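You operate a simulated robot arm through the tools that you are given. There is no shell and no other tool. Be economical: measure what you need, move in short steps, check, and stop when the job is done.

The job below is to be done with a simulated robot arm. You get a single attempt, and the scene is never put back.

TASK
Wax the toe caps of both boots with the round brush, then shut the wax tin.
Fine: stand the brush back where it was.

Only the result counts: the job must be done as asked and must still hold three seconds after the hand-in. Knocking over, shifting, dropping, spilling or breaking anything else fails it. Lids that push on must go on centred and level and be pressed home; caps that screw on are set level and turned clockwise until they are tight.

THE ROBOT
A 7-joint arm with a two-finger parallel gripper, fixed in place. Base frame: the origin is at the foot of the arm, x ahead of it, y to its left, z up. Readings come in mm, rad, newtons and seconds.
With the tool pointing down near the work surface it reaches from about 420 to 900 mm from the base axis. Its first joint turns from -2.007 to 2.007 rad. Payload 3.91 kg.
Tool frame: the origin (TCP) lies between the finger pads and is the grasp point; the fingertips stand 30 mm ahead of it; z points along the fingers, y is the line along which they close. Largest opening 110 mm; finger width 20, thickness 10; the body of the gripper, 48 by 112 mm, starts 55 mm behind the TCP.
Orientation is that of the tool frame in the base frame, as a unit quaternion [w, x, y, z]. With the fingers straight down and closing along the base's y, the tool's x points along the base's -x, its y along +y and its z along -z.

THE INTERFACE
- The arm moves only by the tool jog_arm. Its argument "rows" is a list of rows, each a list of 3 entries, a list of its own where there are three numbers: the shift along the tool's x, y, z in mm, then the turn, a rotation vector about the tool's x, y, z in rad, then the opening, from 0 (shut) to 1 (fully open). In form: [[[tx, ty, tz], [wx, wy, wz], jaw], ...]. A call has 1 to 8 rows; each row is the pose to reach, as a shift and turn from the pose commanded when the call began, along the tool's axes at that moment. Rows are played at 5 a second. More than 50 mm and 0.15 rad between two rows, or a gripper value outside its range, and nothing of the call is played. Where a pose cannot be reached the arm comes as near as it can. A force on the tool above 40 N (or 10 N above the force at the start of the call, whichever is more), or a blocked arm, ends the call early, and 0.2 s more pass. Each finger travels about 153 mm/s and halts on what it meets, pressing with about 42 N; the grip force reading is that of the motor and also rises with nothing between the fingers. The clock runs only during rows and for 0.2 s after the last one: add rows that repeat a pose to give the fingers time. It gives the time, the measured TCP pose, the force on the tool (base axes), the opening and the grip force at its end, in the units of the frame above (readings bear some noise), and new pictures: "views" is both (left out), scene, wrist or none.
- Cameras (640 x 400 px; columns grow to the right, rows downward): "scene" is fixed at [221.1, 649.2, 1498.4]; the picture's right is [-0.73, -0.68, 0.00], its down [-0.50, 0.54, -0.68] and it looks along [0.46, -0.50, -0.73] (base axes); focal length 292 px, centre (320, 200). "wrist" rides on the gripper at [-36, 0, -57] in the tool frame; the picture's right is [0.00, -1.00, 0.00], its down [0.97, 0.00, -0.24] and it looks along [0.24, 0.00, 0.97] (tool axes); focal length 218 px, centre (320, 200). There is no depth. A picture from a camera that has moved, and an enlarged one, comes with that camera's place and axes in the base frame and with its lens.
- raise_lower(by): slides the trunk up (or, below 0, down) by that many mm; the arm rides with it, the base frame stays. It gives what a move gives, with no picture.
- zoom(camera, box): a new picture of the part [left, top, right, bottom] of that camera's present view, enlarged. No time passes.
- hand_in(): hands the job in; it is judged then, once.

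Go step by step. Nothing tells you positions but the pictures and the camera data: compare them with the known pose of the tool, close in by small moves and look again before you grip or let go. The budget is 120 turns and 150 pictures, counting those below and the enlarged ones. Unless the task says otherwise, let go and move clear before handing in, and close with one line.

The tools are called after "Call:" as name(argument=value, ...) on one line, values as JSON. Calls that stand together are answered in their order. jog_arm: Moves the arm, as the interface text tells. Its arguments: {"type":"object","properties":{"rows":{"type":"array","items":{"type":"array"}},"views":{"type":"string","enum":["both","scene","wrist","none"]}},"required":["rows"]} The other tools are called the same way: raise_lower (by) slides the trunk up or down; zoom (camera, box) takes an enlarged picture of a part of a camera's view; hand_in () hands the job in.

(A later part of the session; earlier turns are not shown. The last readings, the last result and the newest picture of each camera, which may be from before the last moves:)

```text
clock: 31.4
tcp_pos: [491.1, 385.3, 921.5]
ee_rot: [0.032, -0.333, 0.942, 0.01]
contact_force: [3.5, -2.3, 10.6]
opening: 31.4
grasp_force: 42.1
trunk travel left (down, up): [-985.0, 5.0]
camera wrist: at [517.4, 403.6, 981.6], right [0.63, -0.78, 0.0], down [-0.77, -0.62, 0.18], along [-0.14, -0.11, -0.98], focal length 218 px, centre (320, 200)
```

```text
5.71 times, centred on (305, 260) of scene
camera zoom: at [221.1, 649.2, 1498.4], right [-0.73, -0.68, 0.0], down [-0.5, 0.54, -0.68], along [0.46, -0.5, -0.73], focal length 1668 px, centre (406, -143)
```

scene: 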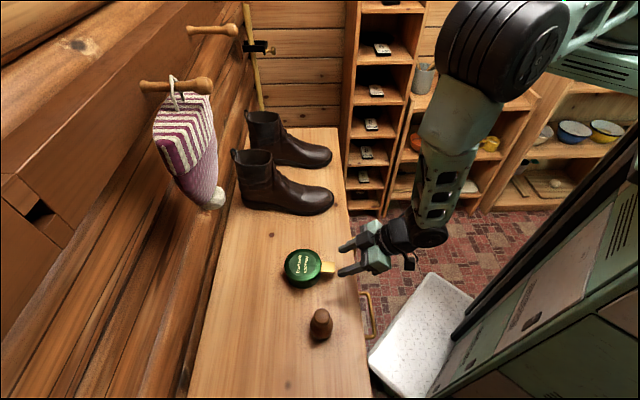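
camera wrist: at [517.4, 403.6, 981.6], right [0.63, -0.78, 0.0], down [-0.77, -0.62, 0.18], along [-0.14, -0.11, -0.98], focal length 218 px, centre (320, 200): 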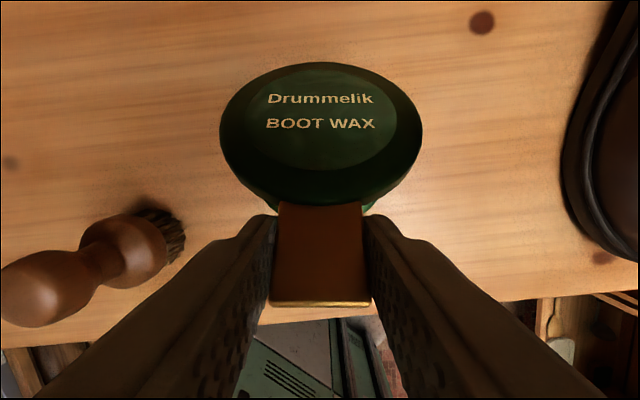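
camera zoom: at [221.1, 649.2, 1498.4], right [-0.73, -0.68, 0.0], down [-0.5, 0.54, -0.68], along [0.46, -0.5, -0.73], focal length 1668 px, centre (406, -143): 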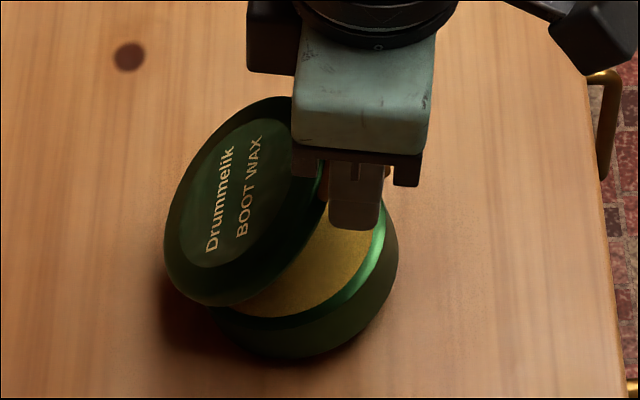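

The lid is about 41° open. I'll continue with a slight lift to relieve the pressing force.

Call:
jog_arm(rows=[[[-6.5, 0, -5.3], [0, 0.06, 0], 0.1], [[-13, 0, -9.2], [0, 0.12, 0], 0.1], [[-19.8, 0, -12.4], [0, 0.18, 0], 0.1], [[-26.8, 0, -15.2], [0, 0.24, 0], 0.1], [[-34, 0, -17.3], [0, 0.3, 0], 0.1], [[-41.2, 0, -19.2], [0, 0.36, 0], 0.1], [[-41.2, 0, -19.2], [0, 0.36, 0], 0.1]], views="wrist")

Call:
zoom(camera="scene", box=[260, 225, 350, 295])

```text
clock: 33.0
tcp_pos: [521.9, 409.9, 944.8]
ee_rot: [-0.138, -0.329, 0.933, -0.049]
contact_force: [1.4, 4.1, 13.6]
opening: 31.5
grasp_force: 42.0
trunk travel left (down, up): [-985.0, 5.0]
camera wrist: at [563.1, 439.9, 988.7], right [0.63, -0.78, 0.0], down [-0.67, -0.54, 0.51], along [-0.4, -0.32, -0.86], focal length 218 px, centre (320, 200)
```

wrist: 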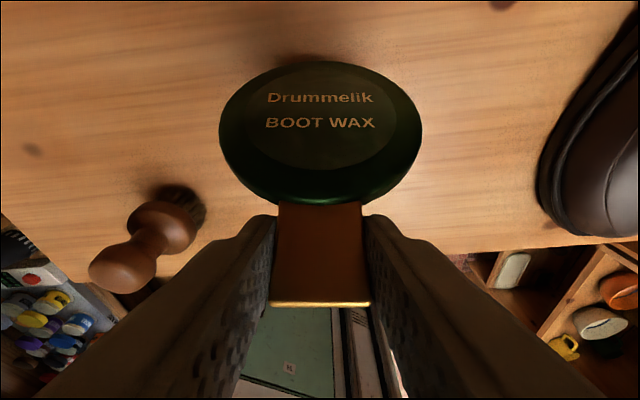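

```text
5.71 times, centred on (305, 260) of scene
camera zoom: at [221.1, 649.2, 1498.4], right [-0.73, -0.68, 0.0], down [-0.5, 0.54, -0.68], along [0.46, -0.5, -0.73], focal length 1668 px, centre (406, -143)
```

zoom: 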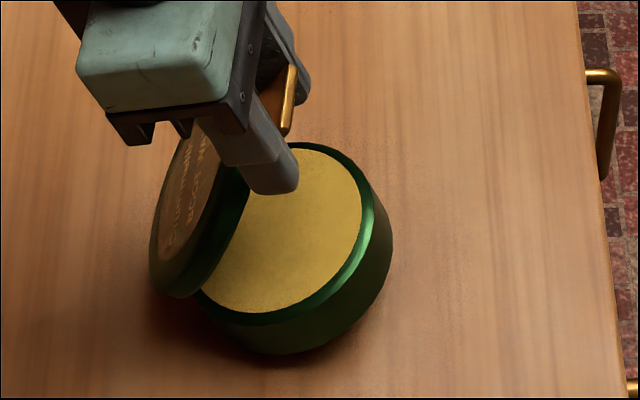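

About 62° now, and the wax is visible. I'll continue with more relief.

Call:
jog_arm(rows=[[[-6.5, 0, -6.3], [0, 0.06, 0], 0.1], [[-13, 0, -10.2], [0, 0.12, 0], 0.1], [[-19.8, 0, -13.4], [0, 0.18, 0], 0.1], [[-26.8, 0, -16.2], [0, 0.24, 0], 0.1], [[-34, 0, -18.3], [0, 0.3, 0], 0.1], [[-41.2, 0, -20.2], [0, 0.36, 0], 0.1], [[-41.2, 0, -20.2], [0, 0.36, 0], 0.1]], views="scene")

Call:
zoom(camera="scene", box=[260, 225, 350, 295])

```text
clock: 34.6
tcp_pos: [500.7, 361.8, 986.7]
ee_rot: [-0.303, -0.316, 0.893, -0.108]
contact_force: [4.1, 1.2, 1.2]
opening: 31.5
grasp_force: 42.2
out of reach, approached as far as the arm can: row 1, 2, 3, 4, 5, 6, 7
trunk travel left (down, up): [-985.0, 5.0]
```

scene: 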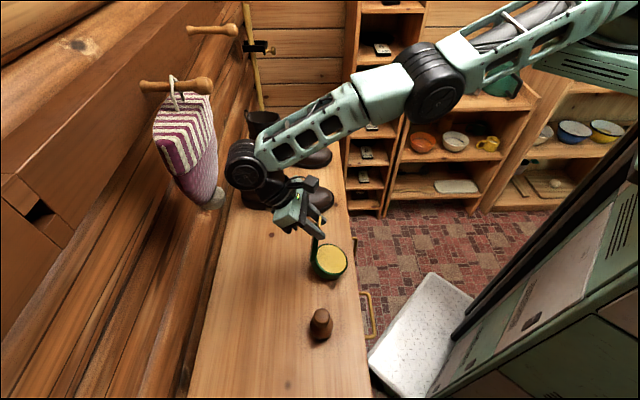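

```text
5.71 times, centred on (305, 260) of scene
camera zoom: at [221.1, 649.2, 1498.4], right [-0.73, -0.68, 0.0], down [-0.5, 0.54, -0.68], along [0.46, -0.5, -0.73], focal length 1668 px, centre (406, -143)
```

zoom: 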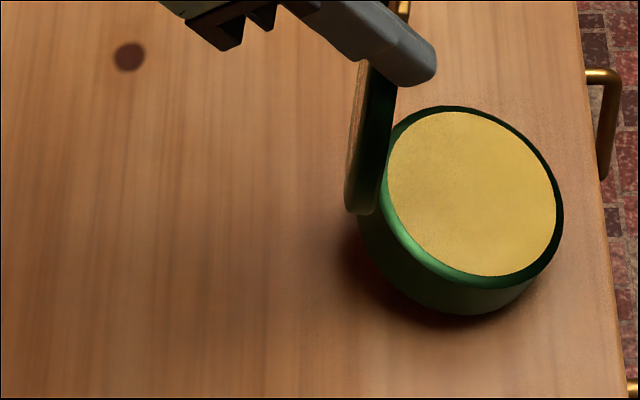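

The tilt ran out of reach, and the arm pulled the tin towards the robot and partly lifted it. I'll lower the trunk gently to set the tin straight down, since that moves it purely vertically.

Call:
raise_lower(by=-12)

Call:
zoom(camera="scene", box=[280, 215, 370, 285])

Call:
zoom(camera="wrist", box=[0, 0, 640, 400])

```text
clock: 35.2
tcp_pos: [499.9, 361.0, 975.1]
ee_rot: [-0.304, -0.315, 0.892, -0.108]
contact_force: [-0.1, -0.7, -2.2]
opening: 31.6
grasp_force: 42.4
trunk travel left (down, up): [-973.0, 17.0]
```

```text
5.71 times, centred on (325, 250) of scene
camera zoom: at [221.1, 649.2, 1498.4], right [-0.73, -0.68, 0.0], down [-0.5, 0.54, -0.68], along [0.46, -0.5, -0.73], focal length 1668 px, centre (291, -86)
```

zoom: 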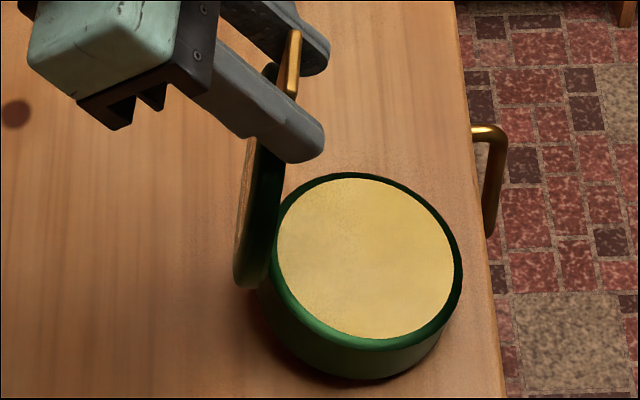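

```text
1.00 times, centred on (320, 200) of wrist
camera zoom: at [550.7, 399.3, 998.5], right [0.63, -0.78, 0.0], down [-0.49, -0.39, 0.78], along [-0.61, -0.49, -0.62], focal length 218 px, centre (320, 200)
```

zoom: 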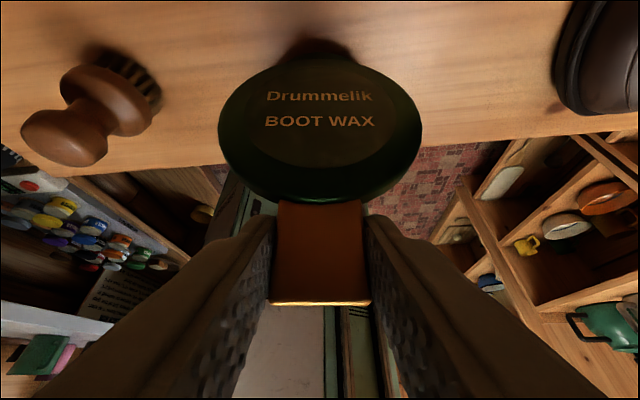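

The tin is hanging off the table, with about 2 N of weight on the tool. I'll keep lowering.

Call:
raise_lower(by=-14)

Call:
zoom(camera="scene", box=[280, 215, 370, 285])

```text
clock: 35.9
tcp_pos: [500.8, 360.3, 961.0]
ee_rot: [-0.302, -0.315, 0.893, -0.108]
contact_force: [-0.4, -0.6, -2.1]
opening: 31.7
grasp_force: 41.7
trunk travel left (down, up): [-959.0, 31.0]
```

```text
5.71 times, centred on (325, 250) of scene
camera zoom: at [221.1, 649.2, 1498.4], right [-0.73, -0.68, 0.0], down [-0.5, 0.54, -0.68], along [0.46, -0.5, -0.73], focal length 1668 px, centre (291, -86)
```

zoom: 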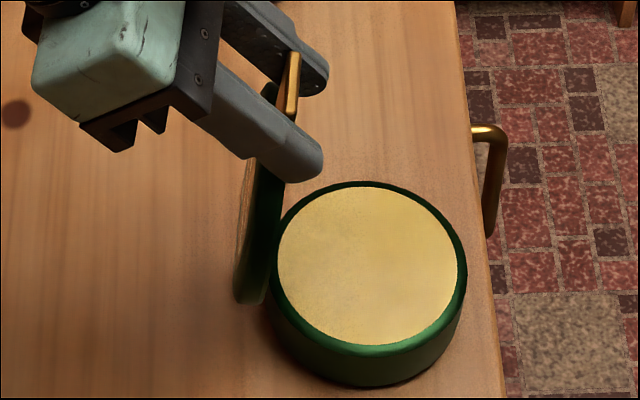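

Call:
raise_lower(by=-6)

Call:
zoom(camera="scene", box=[280, 215, 370, 285])

```text
clock: 36.4
tcp_pos: [500.9, 361.5, 956.8]
ee_rot: [-0.302, -0.316, 0.893, -0.107]
contact_force: [1.5, -1.0, 16.2]
opening: 31.7
grasp_force: 42.1
trunk travel left (down, up): [-953.0, 37.0]
```

```text
5.71 times, centred on (325, 250) of scene
camera zoom: at [221.1, 649.2, 1498.4], right [-0.73, -0.68, 0.0], down [-0.5, 0.54, -0.68], along [0.46, -0.5, -0.73], focal length 1668 px, centre (291, -86)
```

zoom: 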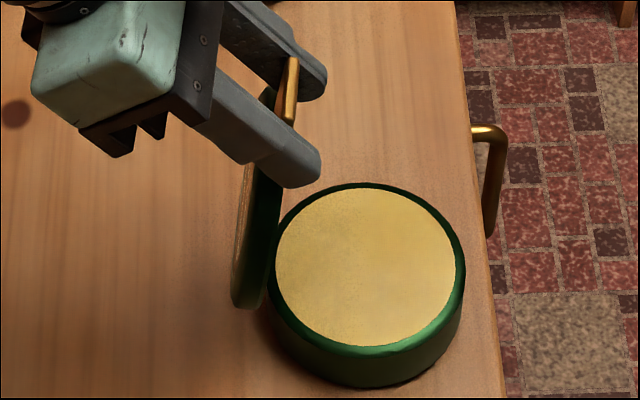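

The base is flat on the bench again, 16 N of contact, but it slid towards the edge. I'll close the lid partway while dragging the tin back to where it was, which is a pose I know is reachable.

Call:
jog_arm(rows=[[[-6, 3.5, -4], [0, -0.051, 0], 0.1], [[-12.4, 7.1, -7], [0, -0.102, 0], 0.1], [[-18.6, 10.6, -10], [0, -0.153, 0], 0.1], [[-24.9, 14.2, -13], [0, -0.204, 0], 0.1], [[-31, 17.7, -15.6], [0, -0.255, 0], 0.1], [[-37.3, 21.3, -18], [0, -0.306, 0], 0.1], [[-43.5, 24.8, -19.6], [0, -0.357, 0], 0.1], [[-43.5, 24.8, -19.6], [0, -0.357, 0], 0.1]], views="none")

Call:
zoom(camera="scene", box=[260, 215, 370, 295])

```text
clock: 38.2
tcp_pos: [527.7, 422.7, 940.3]
ee_rot: [-0.141, -0.329, 0.933, -0.05]
contact_force: [-1.2, -1.3, 0.3]
opening: 31.4
grasp_force: 42.5
out of reach, approached as far as the arm can: row 3, 4, 5, 6, 7, 8
trunk travel left (down, up): [-953.0, 37.0]
```

```text
5.00 times, centred on (315, 255) of scene
camera zoom: at [221.1, 649.2, 1498.4], right [-0.73, -0.68, 0.0], down [-0.5, 0.54, -0.68], along [0.46, -0.5, -0.73], focal length 1459 px, centre (345, -75)
```

zoom: 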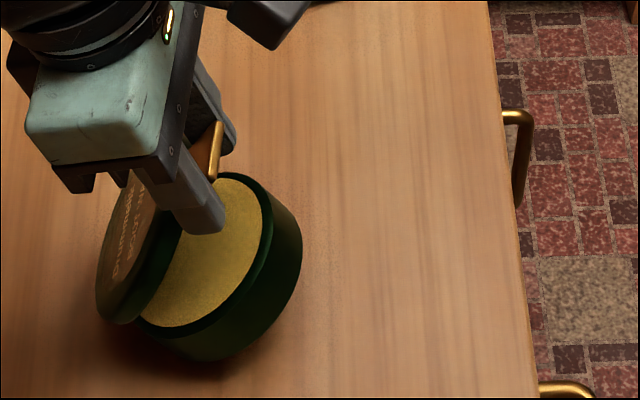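

The tin overshot the target by about 13 mm towards the wall. I'll check from the wrist and zoom in whether the base sits flat.

Call:
zoom(camera="scene", box=[270, 240, 320, 295])

Call:
zoom(camera="wrist", box=[100, 0, 540, 300])

```text
7.27 times, centred on (295, 268) of scene
camera zoom: at [221.1, 649.2, 1498.4], right [-0.73, -0.68, 0.0], down [-0.5, 0.54, -0.68], along [0.46, -0.5, -0.73], focal length 2123 px, centre (502, -291)
```

zoom: 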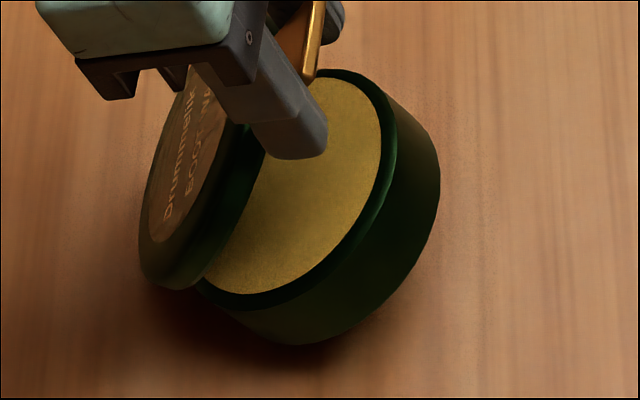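

```text
1.33 times, centred on (320, 150) of wrist
camera zoom: at [569.0, 451.7, 983.9], right [0.63, -0.78, 0.0], down [-0.67, -0.54, 0.51], along [-0.4, -0.32, -0.86], focal length 291 px, centre (320, 267)
```

zoom: 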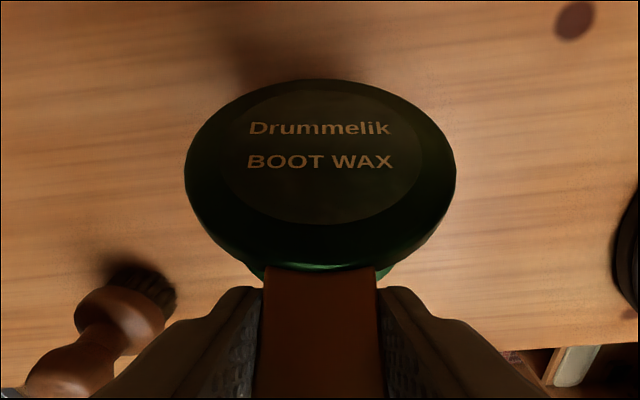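

The base is tipped, with the robot side up, because I've been pressing on the hinge. I'll lift a little to relieve it and see how the base settles.

Call:
jog_arm(rows=[[[1, 0, -4], [0, 0, 0], 0.1], [[2, 0, -8], [0, 0, 0], 0.1], [[2, 0, -8], [0, 0, 0], 0.1]], views="none")

Call:
zoom(camera="scene", box=[270, 240, 320, 295])

```text
clock: 39.0
tcp_pos: [529.7, 422.9, 945.3]
ee_rot: [-0.14, -0.329, 0.933, -0.051]
contact_force: [-1.8, -1.7, 0.1]
opening: 31.5
grasp_force: 42.2
trunk travel left (down, up): [-953.0, 37.0]
```

```text
7.27 times, centred on (295, 268) of scene
camera zoom: at [221.1, 649.2, 1498.4], right [-0.73, -0.68, 0.0], down [-0.5, 0.54, -0.68], along [0.46, -0.5, -0.73], focal length 2123 px, centre (502, -291)
```

zoom: 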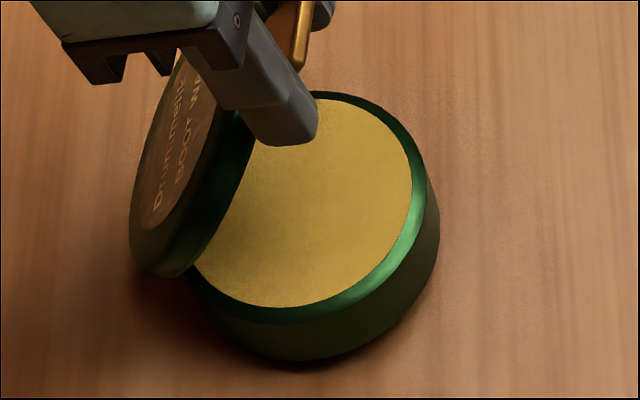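

The base is settling flat. I'll release here to see whether the lid holds by itself, then retreat along the finger axis.

Call:
jog_arm(rows=[[[0, 0, 2], [0, 0, 0], 0.1], [[0, 0, 3], [0, 0, 0], 0.1], [[0, 0, 3], [0, 0, 0], 0.4], [[0, 0, 3], [0, 0, 0], 0.4], [[0, 0, -30], [0, 0, 0], 0.4], [[0, 0, -70], [0, 0, 0], 0.4], [[0, 0, -70], [0, 0, 0], 0.4]], views="scene")

Call:
zoom(camera="scene", box=[270, 235, 350, 295])

```text
clock: 40.6
tcp_pos: [545.9, 433.3, 1011.3]
ee_rot: [-0.141, -0.33, 0.932, -0.051]
contact_force: [-0.1, 0.4, 0.2]
opening: 44.0
grasp_force: 0.0
trunk travel left (down, up): [-953.0, 37.0]
```

scene: 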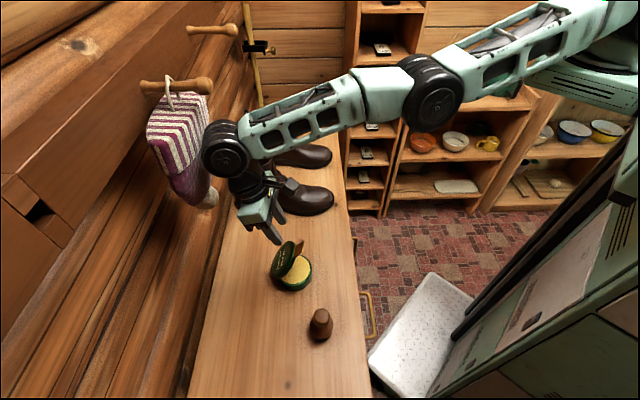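

```text
6.67 times, centred on (310, 265) of scene
camera zoom: at [221.1, 649.2, 1498.4], right [-0.73, -0.68, 0.0], down [-0.5, 0.54, -0.68], along [0.46, -0.5, -0.73], focal length 1946 px, centre (387, -233)
```

zoom: 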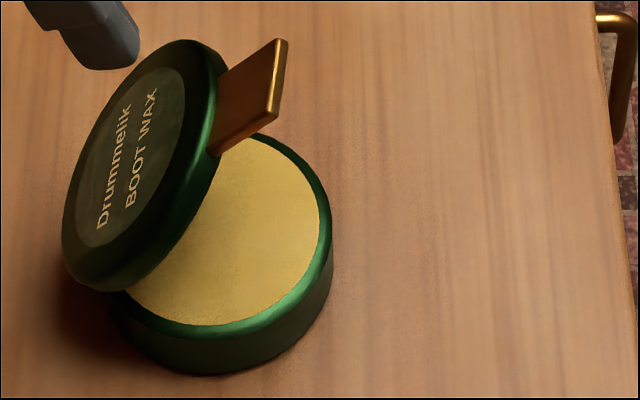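

The hinge has friction: the lid stays open at about 55–60°, with the base flat. My wrist is close to the hanging stocking, so I'll move away from it now.

Call:
jog_arm(rows=[[[20, 0, 6], [0, -0.07, 0], 0.4], [[40, 0, 12], [0, -0.15, 0], 0.4], [[60, 0, 18], [0, -0.22, 0], 0.4], [[77, 0, 23], [0, -0.295, 0], 0.4], [[77, 0, 23], [0, -0.295, 0], 0.4]], views="both")

```text
clock: 41.8
tcp_pos: [539.6, 498.7, 982.7]
ee_rot: [0.0, -0.334, 0.943, -0.001]
contact_force: [0.7, -0.3, -0.7]
opening: 43.8
grasp_force: 0.0
out of reach, approached as far as the arm can: row 1, 2, 3, 4, 5
trunk travel left (down, up): [-953.0, 37.0]
camera wrist: at [568.4, 518.7, 1040.3], right [0.63, -0.78, 0.0], down [-0.76, -0.61, 0.24], along [-0.19, -0.15, -0.97], focal length 218 px, centre (320, 200)
```

scene: 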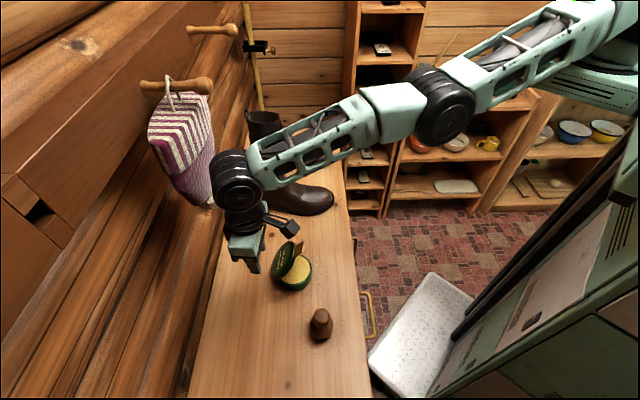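
wrist: 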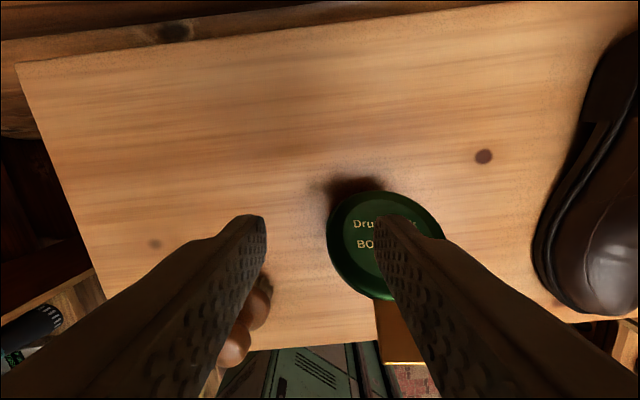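

The arm didn't follow that command properly. I'll try a plain move towards the robot and down the bench, with no rotation.

Call:
jog_arm(rows=[[[20, 0, -5], [0, 0, 0], 0.4], [[40, 0, -10], [0, 0, 0], 0.4], [[60, 0, -15], [0, 0, 0], 0.4], [[60, 0, -15], [0, 0, 0], 0.4]], views="scene")

```text
clock: 42.8
tcp_pos: [523.7, 504.9, 980.6]
ee_rot: [-0.001, -0.333, 0.943, -0.001]
contact_force: [0.6, 0.3, -0.3]
opening: 44.1
grasp_force: 0.0
out of reach, approached as far as the arm can: row 1, 2, 3, 4
trunk travel left (down, up): [-953.0, 37.0]
```

scene: 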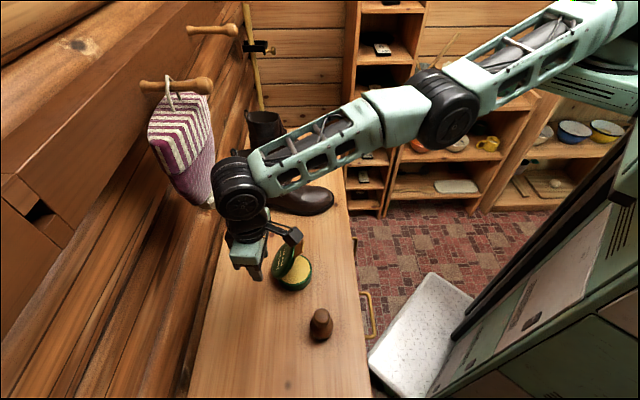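

The arm is nearly straight, which is probably a singular pose. I'll command a larger inward and upward move; it stays clear of the lid in height.

Call:
jog_arm(rows=[[[30, 5, -10], [0, 0, 0], 0.4], [[60, 10, -20], [0, 0, 0], 0.4], [[90, 15, -30], [0, 0, 0], 0.4], [[120, 20, -40], [0, 0, 0], 0.4], [[120, 20, -40], [0, 0, 0], 0.4], [[120, 20, -40], [0, 0, 0], 0.4]], views="scene")

```text
clock: 44.2
tcp_pos: [455.3, 537.8, 993.4]
ee_rot: [-0.001, -0.333, 0.943, -0.001]
contact_force: [-0.4, 0.2, -0.4]
opening: 44.2
grasp_force: 0.1
out of reach, approached as far as the arm can: row 1, 2, 3, 4, 5, 6
trunk travel left (down, up): [-953.0, 37.0]
```

scene: 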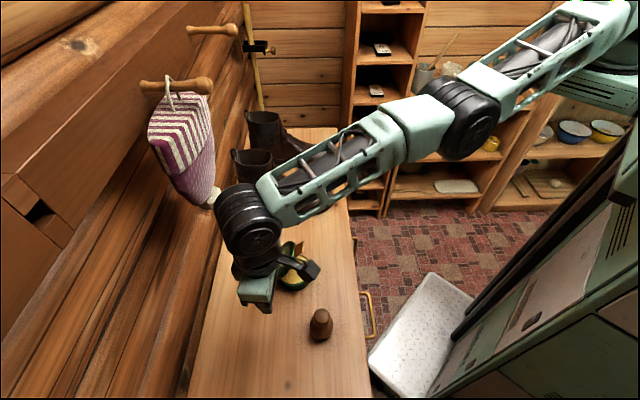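

The arm seems locked straight at a constant radius, so I'll swing tangentially away from the stocking before unlocking the elbow.

Call:
jog_arm(rows=[[[12, 35, -5], [0, 0, 0], 0.4], [[24, 70, -10], [0, 0, 0], 0.4], [[36, 105, -15], [0, 0, 0], 0.4], [[50, 140, -20], [0, 0, 0], 0.4], [[50, 140, -20], [0, 0, 0], 0.4]], views="scene")

```text
clock: 45.4
tcp_pos: [327.0, 578.3, 1020.8]
ee_rot: [-0.002, -0.333, 0.943, -0.001]
contact_force: [-0.3, 0.6, 0.5]
opening: 44.1
grasp_force: 0.1
out of reach, approached as far as the arm can: row 1, 2, 3, 4, 5
trunk travel left (down, up): [-953.0, 37.0]
```

scene: 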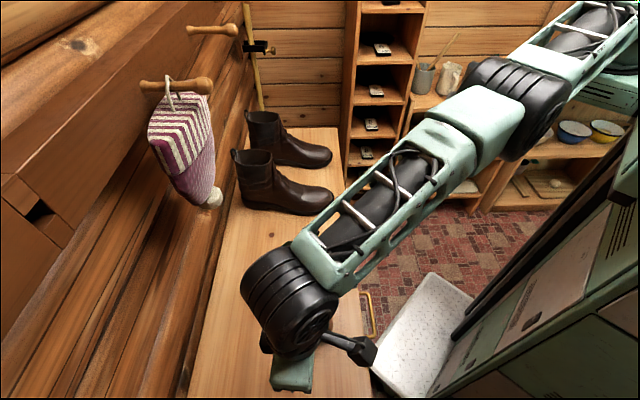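

The arm is well clear of everything. Now I'll push outward to unlock the elbow, then come inward.

Call:
jog_arm(rows=[[[-30, 0, -20], [0, 0, 0], 0.4], [[-60, 0, -40], [0, 0, 0], 0.4], [[-60, 0, -40], [0, 0, 0], 0.4], [[-20, 0, -40], [0, 0, 0], 0.4], [[20, 0, -40], [0, 0, 0], 0.4], [[60, 0, -40], [0, 0, 0], 0.4], [[60, 0, -40], [0, 0, 0], 0.4]], views="none")

```text
clock: 47.0
tcp_pos: [278.4, 542.5, 1062.4]
ee_rot: [0.0, -0.332, 0.943, -0.001]
contact_force: [-0.1, 1.1, -0.4]
opening: 44.1
grasp_force: 0.0
out of reach, approached as far as the arm can: row 1, 2, 3, 4
trunk travel left (down, up): [-953.0, 37.0]
```

The elbow is unlocked. Since the hinge holds by friction, I can ratchet: regrip the tab from above with the fingers along it, then open the rest. First a pre-approach with a look.

Call:
jog_arm(rows=[[[-12, -38, 0], [0, 0, 0], 0.45], [[-24, -76, 0], [0, 0, 0], 0.45], [[-36, -114, 5], [0, -0.1, 0], 0.45], [[-48, -152, 15], [0, -0.2, 0], 0.45], [[-60, -190, 25], [0, -0.3, 0], 0.45], [[-70, -225, 35], [0, -0.4, 0], 0.45], [[-80, -252, 45], [0, -0.49, 0], 0.45], [[-80, -252, 45], [0, -0.49, 0], 0.45]], views="both")

Call:
zoom(camera="scene", box=[250, 215, 350, 295])

```text
clock: 48.8
tcp_pos: [498.1, 398.5, 1017.2]
ee_rot: [0.228, -0.324, 0.915, 0.079]
contact_force: [-0.1, 0.2, 0.3]
opening: 49.7
grasp_force: 0.0
trunk travel left (down, up): [-953.0, 37.0]
camera wrist: at [502.9, 399.0, 1085.4], right [0.63, -0.78, 0.0], down [-0.75, -0.61, -0.24], along [0.19, 0.15, -0.97], focal length 218 px, centre (320, 200)
```

scene: 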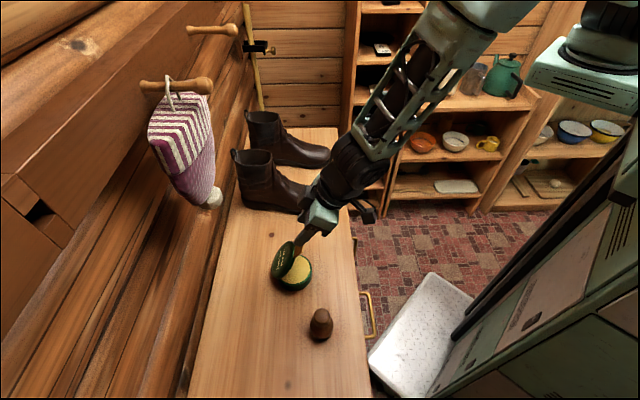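
wrist: 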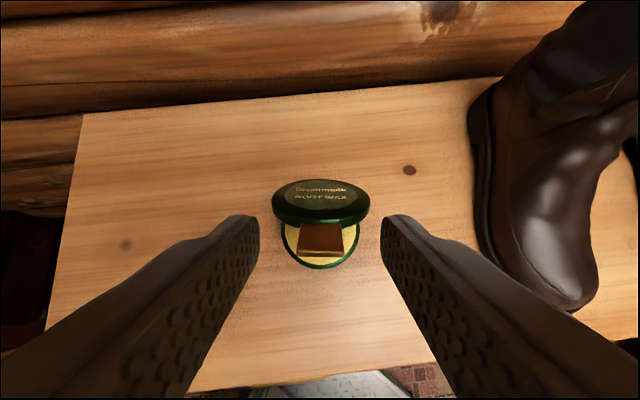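

```text
5.00 times, centred on (300, 255) of scene
camera zoom: at [221.1, 649.2, 1498.4], right [-0.73, -0.68, 0.0], down [-0.5, 0.54, -0.68], along [0.46, -0.5, -0.73], focal length 1459 px, centre (420, -75)
```

zoom: 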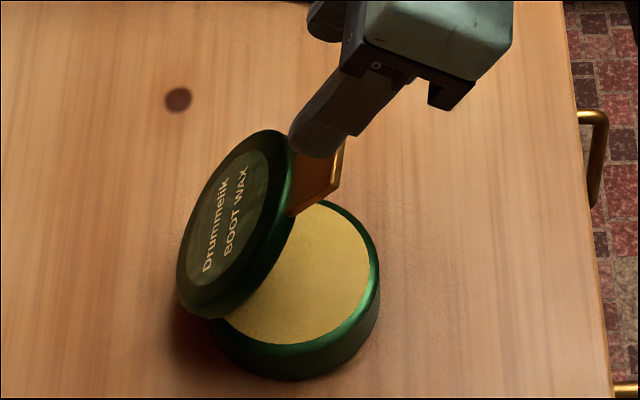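

The lid sits at about 50°. I'll move halfway in and check before gripping.

Call:
jog_arm(rows=[[[16, -1, 20], [0, 0, 0], 0.45], [[32, -1, 40], [0, 0, 0], 0.45], [[32, -1, 48], [0, 0, 0], 0.45], [[32, -1, 48], [0, 0, 0], 0.45]], views="wrist")

Call:
zoom(camera="scene", box=[250, 215, 350, 295])

```text
clock: 49.8
tcp_pos: [494.3, 394.0, 961.7]
ee_rot: [0.228, -0.323, 0.915, 0.079]
contact_force: [-0.4, -0.6, 0.1]
opening: 49.4
grasp_force: 0.1
trunk travel left (down, up): [-953.0, 37.0]
camera wrist: at [500.3, 394.9, 1029.1], right [0.63, -0.78, 0.0], down [-0.75, -0.61, -0.24], along [0.19, 0.15, -0.97], focal length 218 px, centre (320, 200)
```

wrist: 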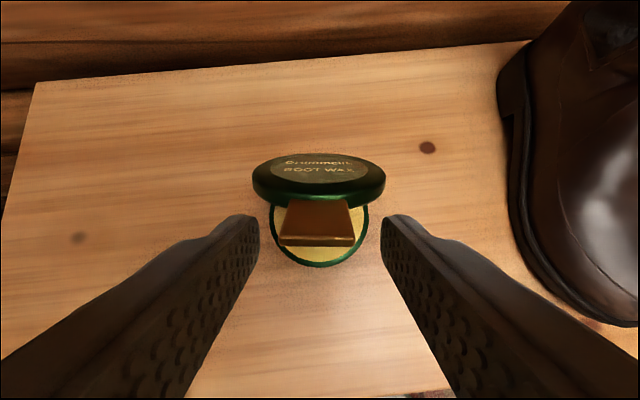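

```text
5.00 times, centred on (300, 255) of scene
camera zoom: at [221.1, 649.2, 1498.4], right [-0.73, -0.68, 0.0], down [-0.5, 0.54, -0.68], along [0.46, -0.5, -0.73], focal length 1459 px, centre (420, -75)
```

zoom: 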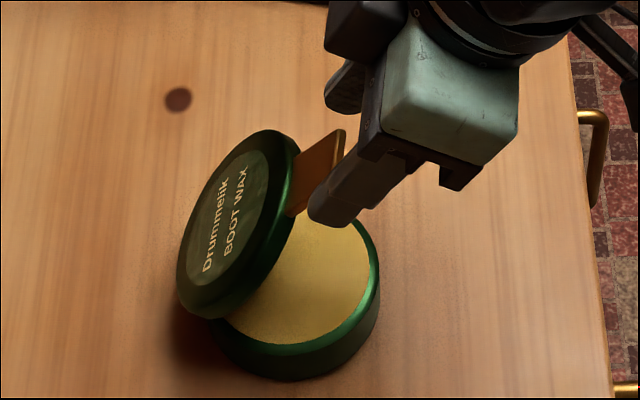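

The tab mid works out near (514, 406, 923). I'll finish the approach and grip.

Call:
jog_arm(rows=[[[-1, 0, 12], [0, 0, 0], 0.45], [[-2, 0, 25], [0, 0, 0], 0.4], [[-2, 0, 25], [0, 0, 0], 0.3], [[-2, 0, 25], [0, 0, 0], 0.2], [[-2, 0, 25], [0, 0, 0], 0.1], [[-2, 0, 25], [0, 0, 0], 0.1]], views="wrist")

Call:
zoom(camera="scene", box=[250, 215, 350, 295])

```text
clock: 51.2
tcp_pos: [505.7, 402.0, 940.4]
ee_rot: [0.228, -0.323, 0.915, 0.079]
contact_force: [-2.1, 2.2, -0.1]
opening: 31.2
grasp_force: 41.9
trunk travel left (down, up): [-953.0, 37.0]
camera wrist: at [511.6, 402.9, 1008.6], right [0.63, -0.78, 0.0], down [-0.75, -0.61, -0.24], along [0.19, 0.15, -0.97], focal length 218 px, centre (320, 200)
```

wrist: 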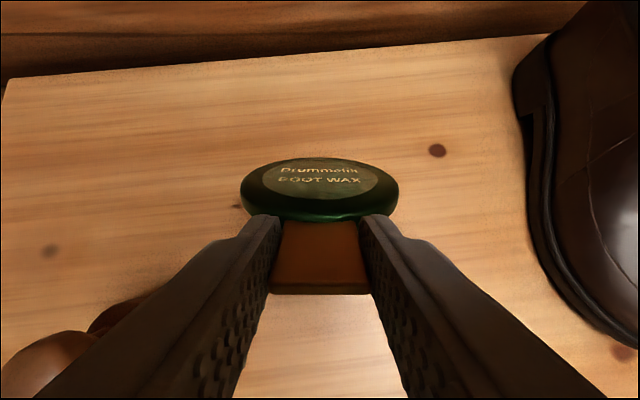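

```text
5.00 times, centred on (300, 255) of scene
camera zoom: at [221.1, 649.2, 1498.4], right [-0.73, -0.68, 0.0], down [-0.5, 0.54, -0.68], along [0.46, -0.5, -0.73], focal length 1459 px, centre (420, -75)
```

zoom: 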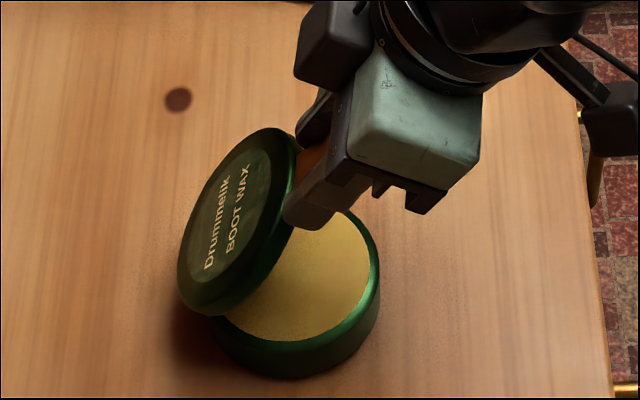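

The grip is good, so I'll rotate by 0.4 rad along the arc.

Call:
jog_arm(rows=[[[-6.6, 0, -0.8], [0, 0.05, 0], 0.1], [[-13.2, 0, -0.8], [0, 0.1, 0], 0.1], [[-19.8, 0, -0.4], [0, 0.15, 0], 0.1], [[-26.3, 0, 0.5], [0, 0.2, 0], 0.1], [[-39.2, 0, 3], [0, 0.3, 0], 0.1], [[-51.8, 0, 6.9], [0, 0.4, 0], 0.1], [[-51.8, 0, 6.9], [0, 0.4, 0], 0.1]], views="none")

Call:
zoom(camera="scene", box=[250, 215, 350, 295])

```text
clock: 52.8
tcp_pos: [545.1, 433.0, 958.7]
ee_rot: [0.042, -0.333, 0.942, 0.015]
contact_force: [2.8, 2.5, 19.4]
opening: 31.6
grasp_force: 42.2
trunk travel left (down, up): [-953.0, 37.0]
```

```text
5.00 times, centred on (300, 255) of scene
camera zoom: at [221.1, 649.2, 1498.4], right [-0.73, -0.68, 0.0], down [-0.5, 0.54, -0.68], along [0.46, -0.5, -0.73], focal length 1459 px, centre (420, -75)
```

zoom: 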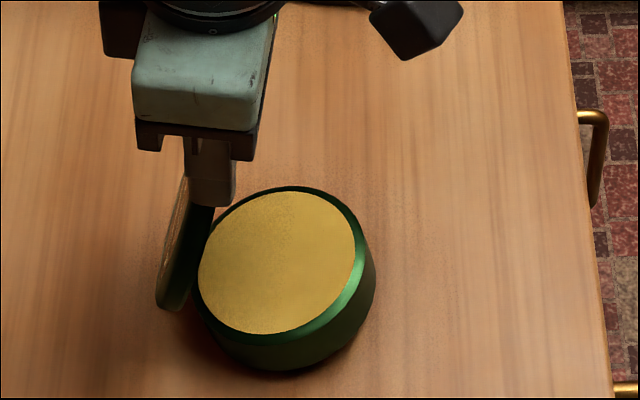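

The lid is nearly vertical, but I'm pressing down with 19 N. I'll lift a little and continue past vertical.

Call:
jog_arm(rows=[[[0, 0, -3], [0, 0, 0], 0.1], [[-6.6, 0, -4], [0, 0.05, 0], 0.1], [[-13.2, 0, -4], [0, 0.1, 0], 0.1], [[-19.8, 0, -3.6], [0, 0.15, 0], 0.1], [[-26.3, 0, -2.7], [0, 0.2, 0], 0.1], [[-32.8, 0, -1.5], [0, 0.25, 0], 0.1], [[-39.2, 0, 0], [0, 0.3, 0], 0.1], [[-39.2, 0, 0], [0, 0.3, 0], 0.1]], views="none")

Call:
zoom(camera="scene", box=[240, 215, 340, 295])

```text
clock: 54.6
tcp_pos: [559.5, 434.7, 968.5]
ee_rot: [-0.1, -0.332, 0.937, -0.037]
contact_force: [0.7, 0.6, -1.1]
opening: 31.3
grasp_force: 41.9
out of reach, approached as far as the arm can: row 6, 7, 8
trunk travel left (down, up): [-953.0, 37.0]
```

```text
5.00 times, centred on (290, 255) of scene
camera zoom: at [221.1, 649.2, 1498.4], right [-0.73, -0.68, 0.0], down [-0.5, 0.54, -0.68], along [0.46, -0.5, -0.73], focal length 1459 px, centre (470, -75)
```

zoom: 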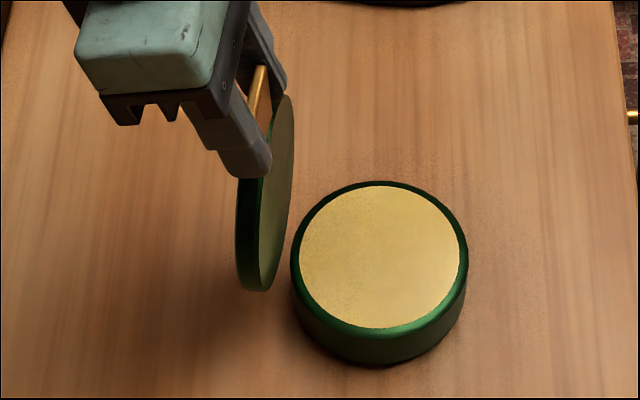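

The lid has come right off, so it's a push-on lid with no hinge; I hold it by the tab and the base sits level on the bench. I'll raise the trunk to lift the lid clear.

Call:
raise_lower(by=35)

Call:
zoom(camera="scene", box=[140, 60, 380, 300])

```text
clock: 55.4
tcp_pos: [559.5, 434.9, 1004.7]
ee_rot: [-0.099, -0.332, 0.937, -0.036]
contact_force: [0.7, 0.4, 0.3]
opening: 31.3
grasp_force: 42.3
trunk travel left (down, up): [-988.0, 2.0]
```

```text
1.67 times, centred on (260, 180) of scene
camera zoom: at [221.1, 649.2, 1498.4], right [-0.73, -0.68, 0.0], down [-0.5, 0.54, -0.68], along [0.46, -0.5, -0.73], focal length 486 px, centre (420, 233)
```

zoom: 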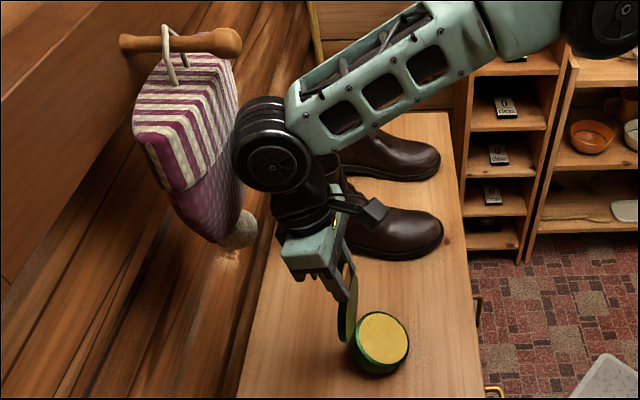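

The lid is clear and the wrist is close to the stocking, so I'll move inward towards the robot, un-tilting.

Call:
jog_arm(rows=[[[15, 0, 0], [0, -0.05, 0], 0.1], [[30, 0, 0], [0, -0.1, 0], 0.1], [[45, 0, 0], [0, -0.15, 0], 0.1], [[60, 0, 0], [0, -0.2, 0], 0.1], [[80, 0, 0], [0, -0.25, 0], 0.1], [[80, 0, 0], [0, -0.25, 0], 0.1]], views="scene")

```text
clock: 56.8
tcp_pos: [497.4, 385.8, 1019.9]
ee_rot: [0.016, -0.334, 0.942, 0.005]
contact_force: [-2.2, 0.8, -0.5]
opening: 31.6
grasp_force: 41.9
trunk travel left (down, up): [-988.0, 2.0]
```

scene: 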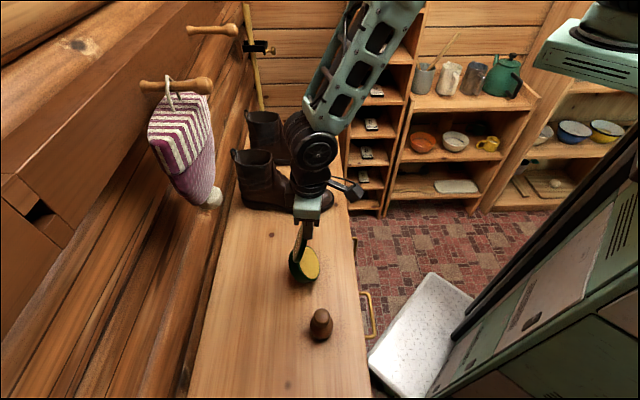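

The arm is free. I'll carry the lid along the bench past the brush to the empty end.

Call:
jog_arm(rows=[[[0, 36, -5], [0, 0, 0], 0.1], [[0, 72, -5], [0, 0, 0], 0.1], [[0, 108, -5], [0, 0, 0], 0.1], [[0, 144, -5], [0, -0.1, 0], 0.1], [[0, 180, -5], [0, -0.2, 0], 0.1], [[0, 216, 0], [0, -0.3, 0], 0.1], [[0, 248, 0], [0, -0.42, 0], 0.1], [[0, 248, 0], [0, -0.55, 0], 0.1]], views="scene")

```text
clock: 58.6
tcp_pos: [379.1, 575.4, 1031.8]
ee_rot: [0.275, -0.292, 0.911, 0.092]
contact_force: [0.6, 0.1, -3.6]
opening: 31.7
grasp_force: 41.7
trunk travel left (down, up): [-988.0, 2.0]
```

scene: 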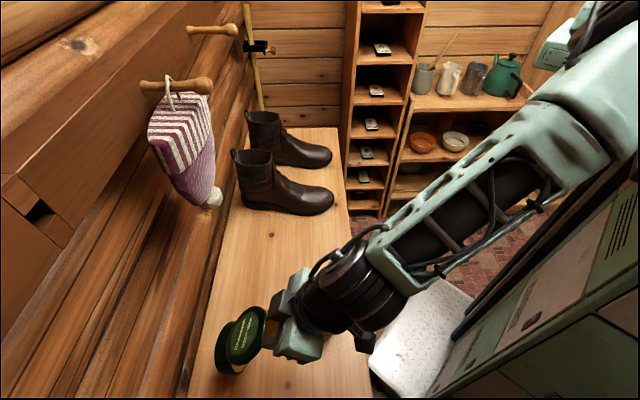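

The base no longer appears on the bench; it may be hanging from the lid. I'll look closer.

Call:
zoom(camera="scene", box=[190, 280, 310, 400])

Call:
zoom(camera="wrist", box=[0, 0, 640, 400])

```text
3.33 times, centred on (250, 340) of scene
camera zoom: at [221.1, 649.2, 1498.4], right [-0.73, -0.68, 0.0], down [-0.5, 0.54, -0.68], along [0.46, -0.5, -0.73], focal length 973 px, centre (553, -267)
```

zoom: 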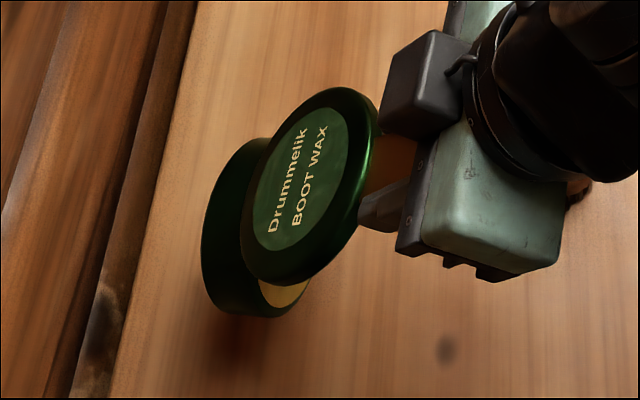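

```text
1.00 times, centred on (320, 200) of wrist
camera zoom: at [379.5, 572.0, 1099.7], right [0.58, -0.81, -0.01], down [-0.76, -0.55, -0.34], along [0.27, 0.2, -0.94], focal length 218 px, centre (320, 200)
```

zoom: 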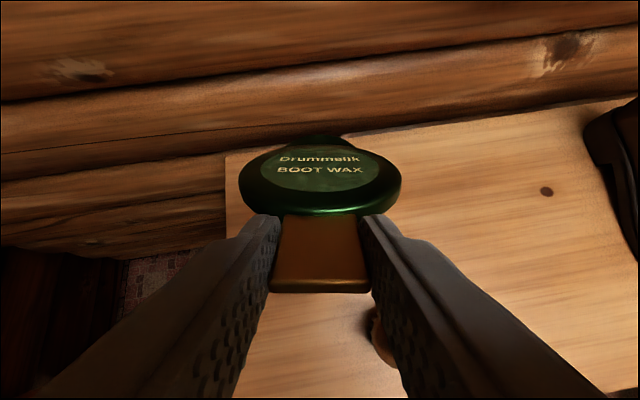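

The base is still attached: it's a hinge with friction, and the tin hangs from the lid. I'll carry it back, rotate until the base is level, and set it down a little nearer the robot where the arm can reach.

Call:
jog_arm(rows=[[[0, -36, 0], [0, 0.08, 0], 0.1], [[0, -72, 0], [0, 0.16, 0], 0.1], [[0, -108, 0], [0, 0.25, 0], 0.1], [[0, -144, 0], [0, 0.34, 0], 0.1], [[0, -180, 0], [0, 0.42, 0], 0.1], [[-10, -214, 6], [0, 0.5, 0], 0.1], [[-20, -243, 12], [0, 0.58, 0], 0.1], [[-20, -243, 12], [0, 0.58, 0], 0.1]], views="scene")

Call:
zoom(camera="scene", box=[250, 190, 370, 290])

```text
clock: 60.4
tcp_pos: [514.6, 405.7, 1019.5]
ee_rot: [0.004, -0.333, 0.943, 0.002]
contact_force: [1.4, 0.7, 3.2]
opening: 31.6
grasp_force: 42.1
trunk travel left (down, up): [-988.0, 2.0]
```

scene: 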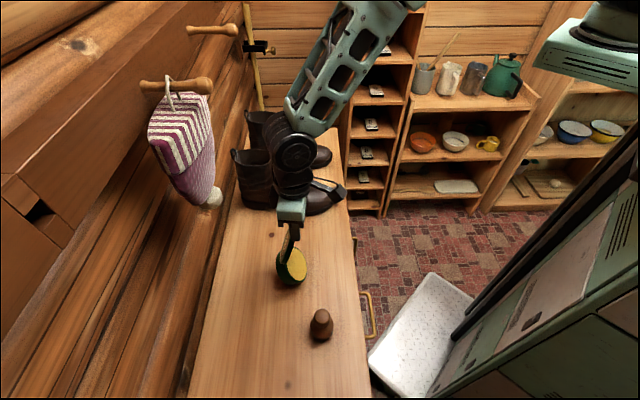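

```text
4.00 times, centred on (310, 240) of scene
camera zoom: at [221.1, 649.2, 1498.4], right [-0.73, -0.68, 0.0], down [-0.5, 0.54, -0.68], along [0.46, -0.5, -0.73], focal length 1168 px, centre (360, 40)
```

zoom: 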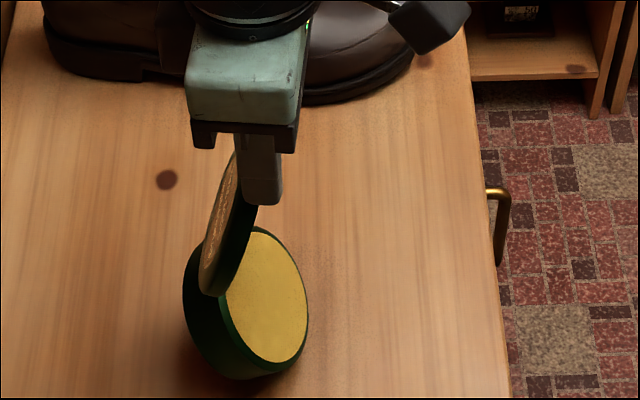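

The base hangs by its hinge with the robot side down. I'll tilt the lid slightly past vertical, then lower with the trunk so the base levels itself on the bench.

Call:
jog_arm(rows=[[[0, 0, 0], [0, 0.08, 0], 0.1], [[0, 0, 0], [0, 0.16, 0], 0.1], [[0, 0, 0], [0, 0.24, 0], 0.1], [[0, 0, 0], [0, 0.31, 0], 0.1], [[0, 0, 0], [0, 0.31, 0], 0.1]], views="none")

Call:
raise_lower(by=-30)

Call:
zoom(camera="scene", box=[250, 190, 370, 290])

```text
clock: 61.6
tcp_pos: [514.4, 404.5, 1021.9]
ee_rot: [-0.143, -0.329, 0.932, -0.05]
contact_force: [0.9, -1.0, -3.0]
opening: 31.3
grasp_force: 41.7
trunk travel left (down, up): [-988.0, 2.0]
```

```text
clock: 62.4
tcp_pos: [512.5, 403.7, 990.0]
ee_rot: [-0.143, -0.33, 0.932, -0.052]
contact_force: [0.2, -0.1, -2.1]
opening: 30.9
grasp_force: 42.1
trunk travel left (down, up): [-958.0, 32.0]
```

```text
4.00 times, centred on (310, 240) of scene
camera zoom: at [221.1, 649.2, 1498.4], right [-0.73, -0.68, 0.0], down [-0.5, 0.54, -0.68], along [0.46, -0.5, -0.73], focal length 1168 px, centre (360, 40)
```

zoom: 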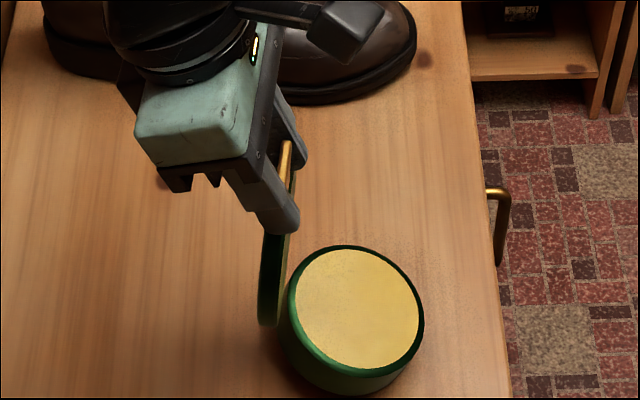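

Call:
raise_lower(by=-18)

Call:
zoom(camera="scene", box=[250, 190, 370, 290])

```text
clock: 63.0
tcp_pos: [513.7, 403.3, 972.0]
ee_rot: [-0.143, -0.329, 0.932, -0.051]
contact_force: [-0.2, 0.6, -0.6]
opening: 31.5
grasp_force: 42.7
trunk travel left (down, up): [-940.0, 50.0]
```

```text
4.00 times, centred on (310, 240) of scene
camera zoom: at [221.1, 649.2, 1498.4], right [-0.73, -0.68, 0.0], down [-0.5, 0.54, -0.68], along [0.46, -0.5, -0.73], focal length 1168 px, centre (360, 40)
```

zoom: 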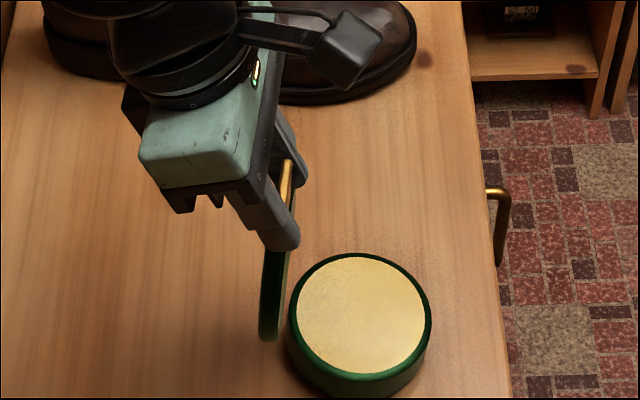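

Call:
raise_lower(by=-6)

Call:
zoom(camera="scene", box=[260, 215, 360, 295])

```text
clock: 63.5
tcp_pos: [515.0, 404.4, 967.4]
ee_rot: [-0.141, -0.329, 0.932, -0.051]
contact_force: [0.7, 1.5, -0.9]
opening: 31.3
grasp_force: 42.0
trunk travel left (down, up): [-934.0, 56.0]
```

```text
5.00 times, centred on (310, 255) of scene
camera zoom: at [221.1, 649.2, 1498.4], right [-0.73, -0.68, 0.0], down [-0.5, 0.54, -0.68], along [0.46, -0.5, -0.73], focal length 1459 px, centre (370, -75)
```

zoom: 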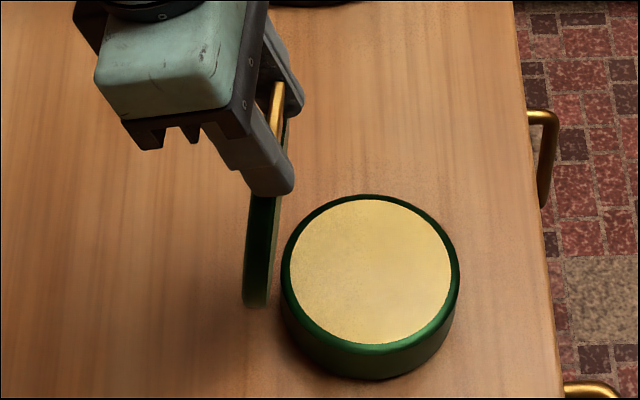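

Call:
raise_lower(by=-4)

Call:
zoom(camera="scene", box=[260, 215, 360, 295])

```text
clock: 64.1
tcp_pos: [514.3, 405.4, 962.5]
ee_rot: [-0.141, -0.331, 0.932, -0.052]
contact_force: [1.5, 0.5, -0.9]
opening: 31.3
grasp_force: 41.5
trunk travel left (down, up): [-930.0, 60.0]
```

```text
5.00 times, centred on (310, 255) of scene
camera zoom: at [221.1, 649.2, 1498.4], right [-0.73, -0.68, 0.0], down [-0.5, 0.54, -0.68], along [0.46, -0.5, -0.73], focal length 1459 px, centre (370, -75)
```

zoom: 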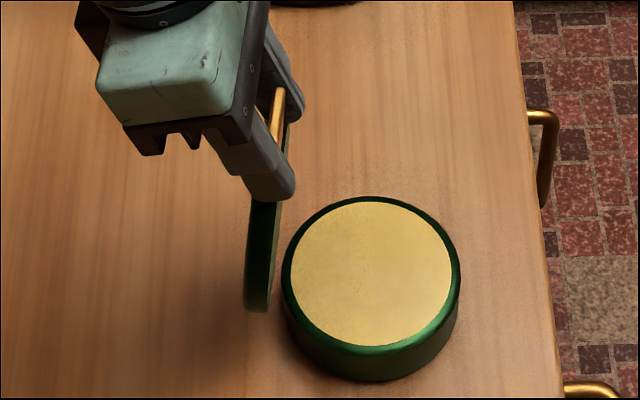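

Call:
raise_lower(by=-4)

Call:
zoom(camera="scene", box=[260, 215, 360, 295])

```text
clock: 64.6
tcp_pos: [515.2, 406.0, 963.6]
ee_rot: [-0.14, -0.329, 0.932, -0.049]
contact_force: [3.2, -0.8, 24.7]
opening: 31.4
grasp_force: 42.6
trunk travel left (down, up): [-926.0, 64.0]
```

```text
5.00 times, centred on (310, 255) of scene
camera zoom: at [221.1, 649.2, 1498.4], right [-0.73, -0.68, 0.0], down [-0.5, 0.54, -0.68], along [0.46, -0.5, -0.73], focal length 1459 px, centre (370, -75)
```

zoom: 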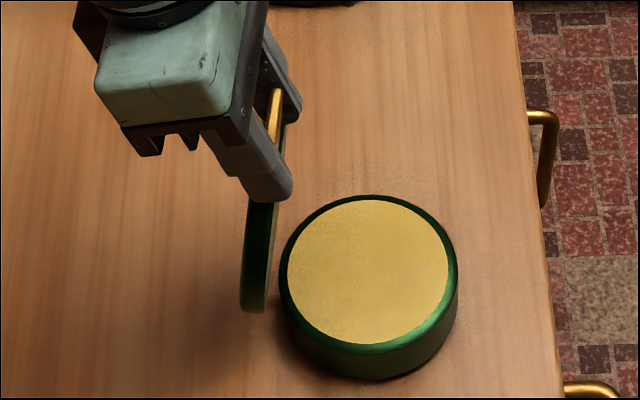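

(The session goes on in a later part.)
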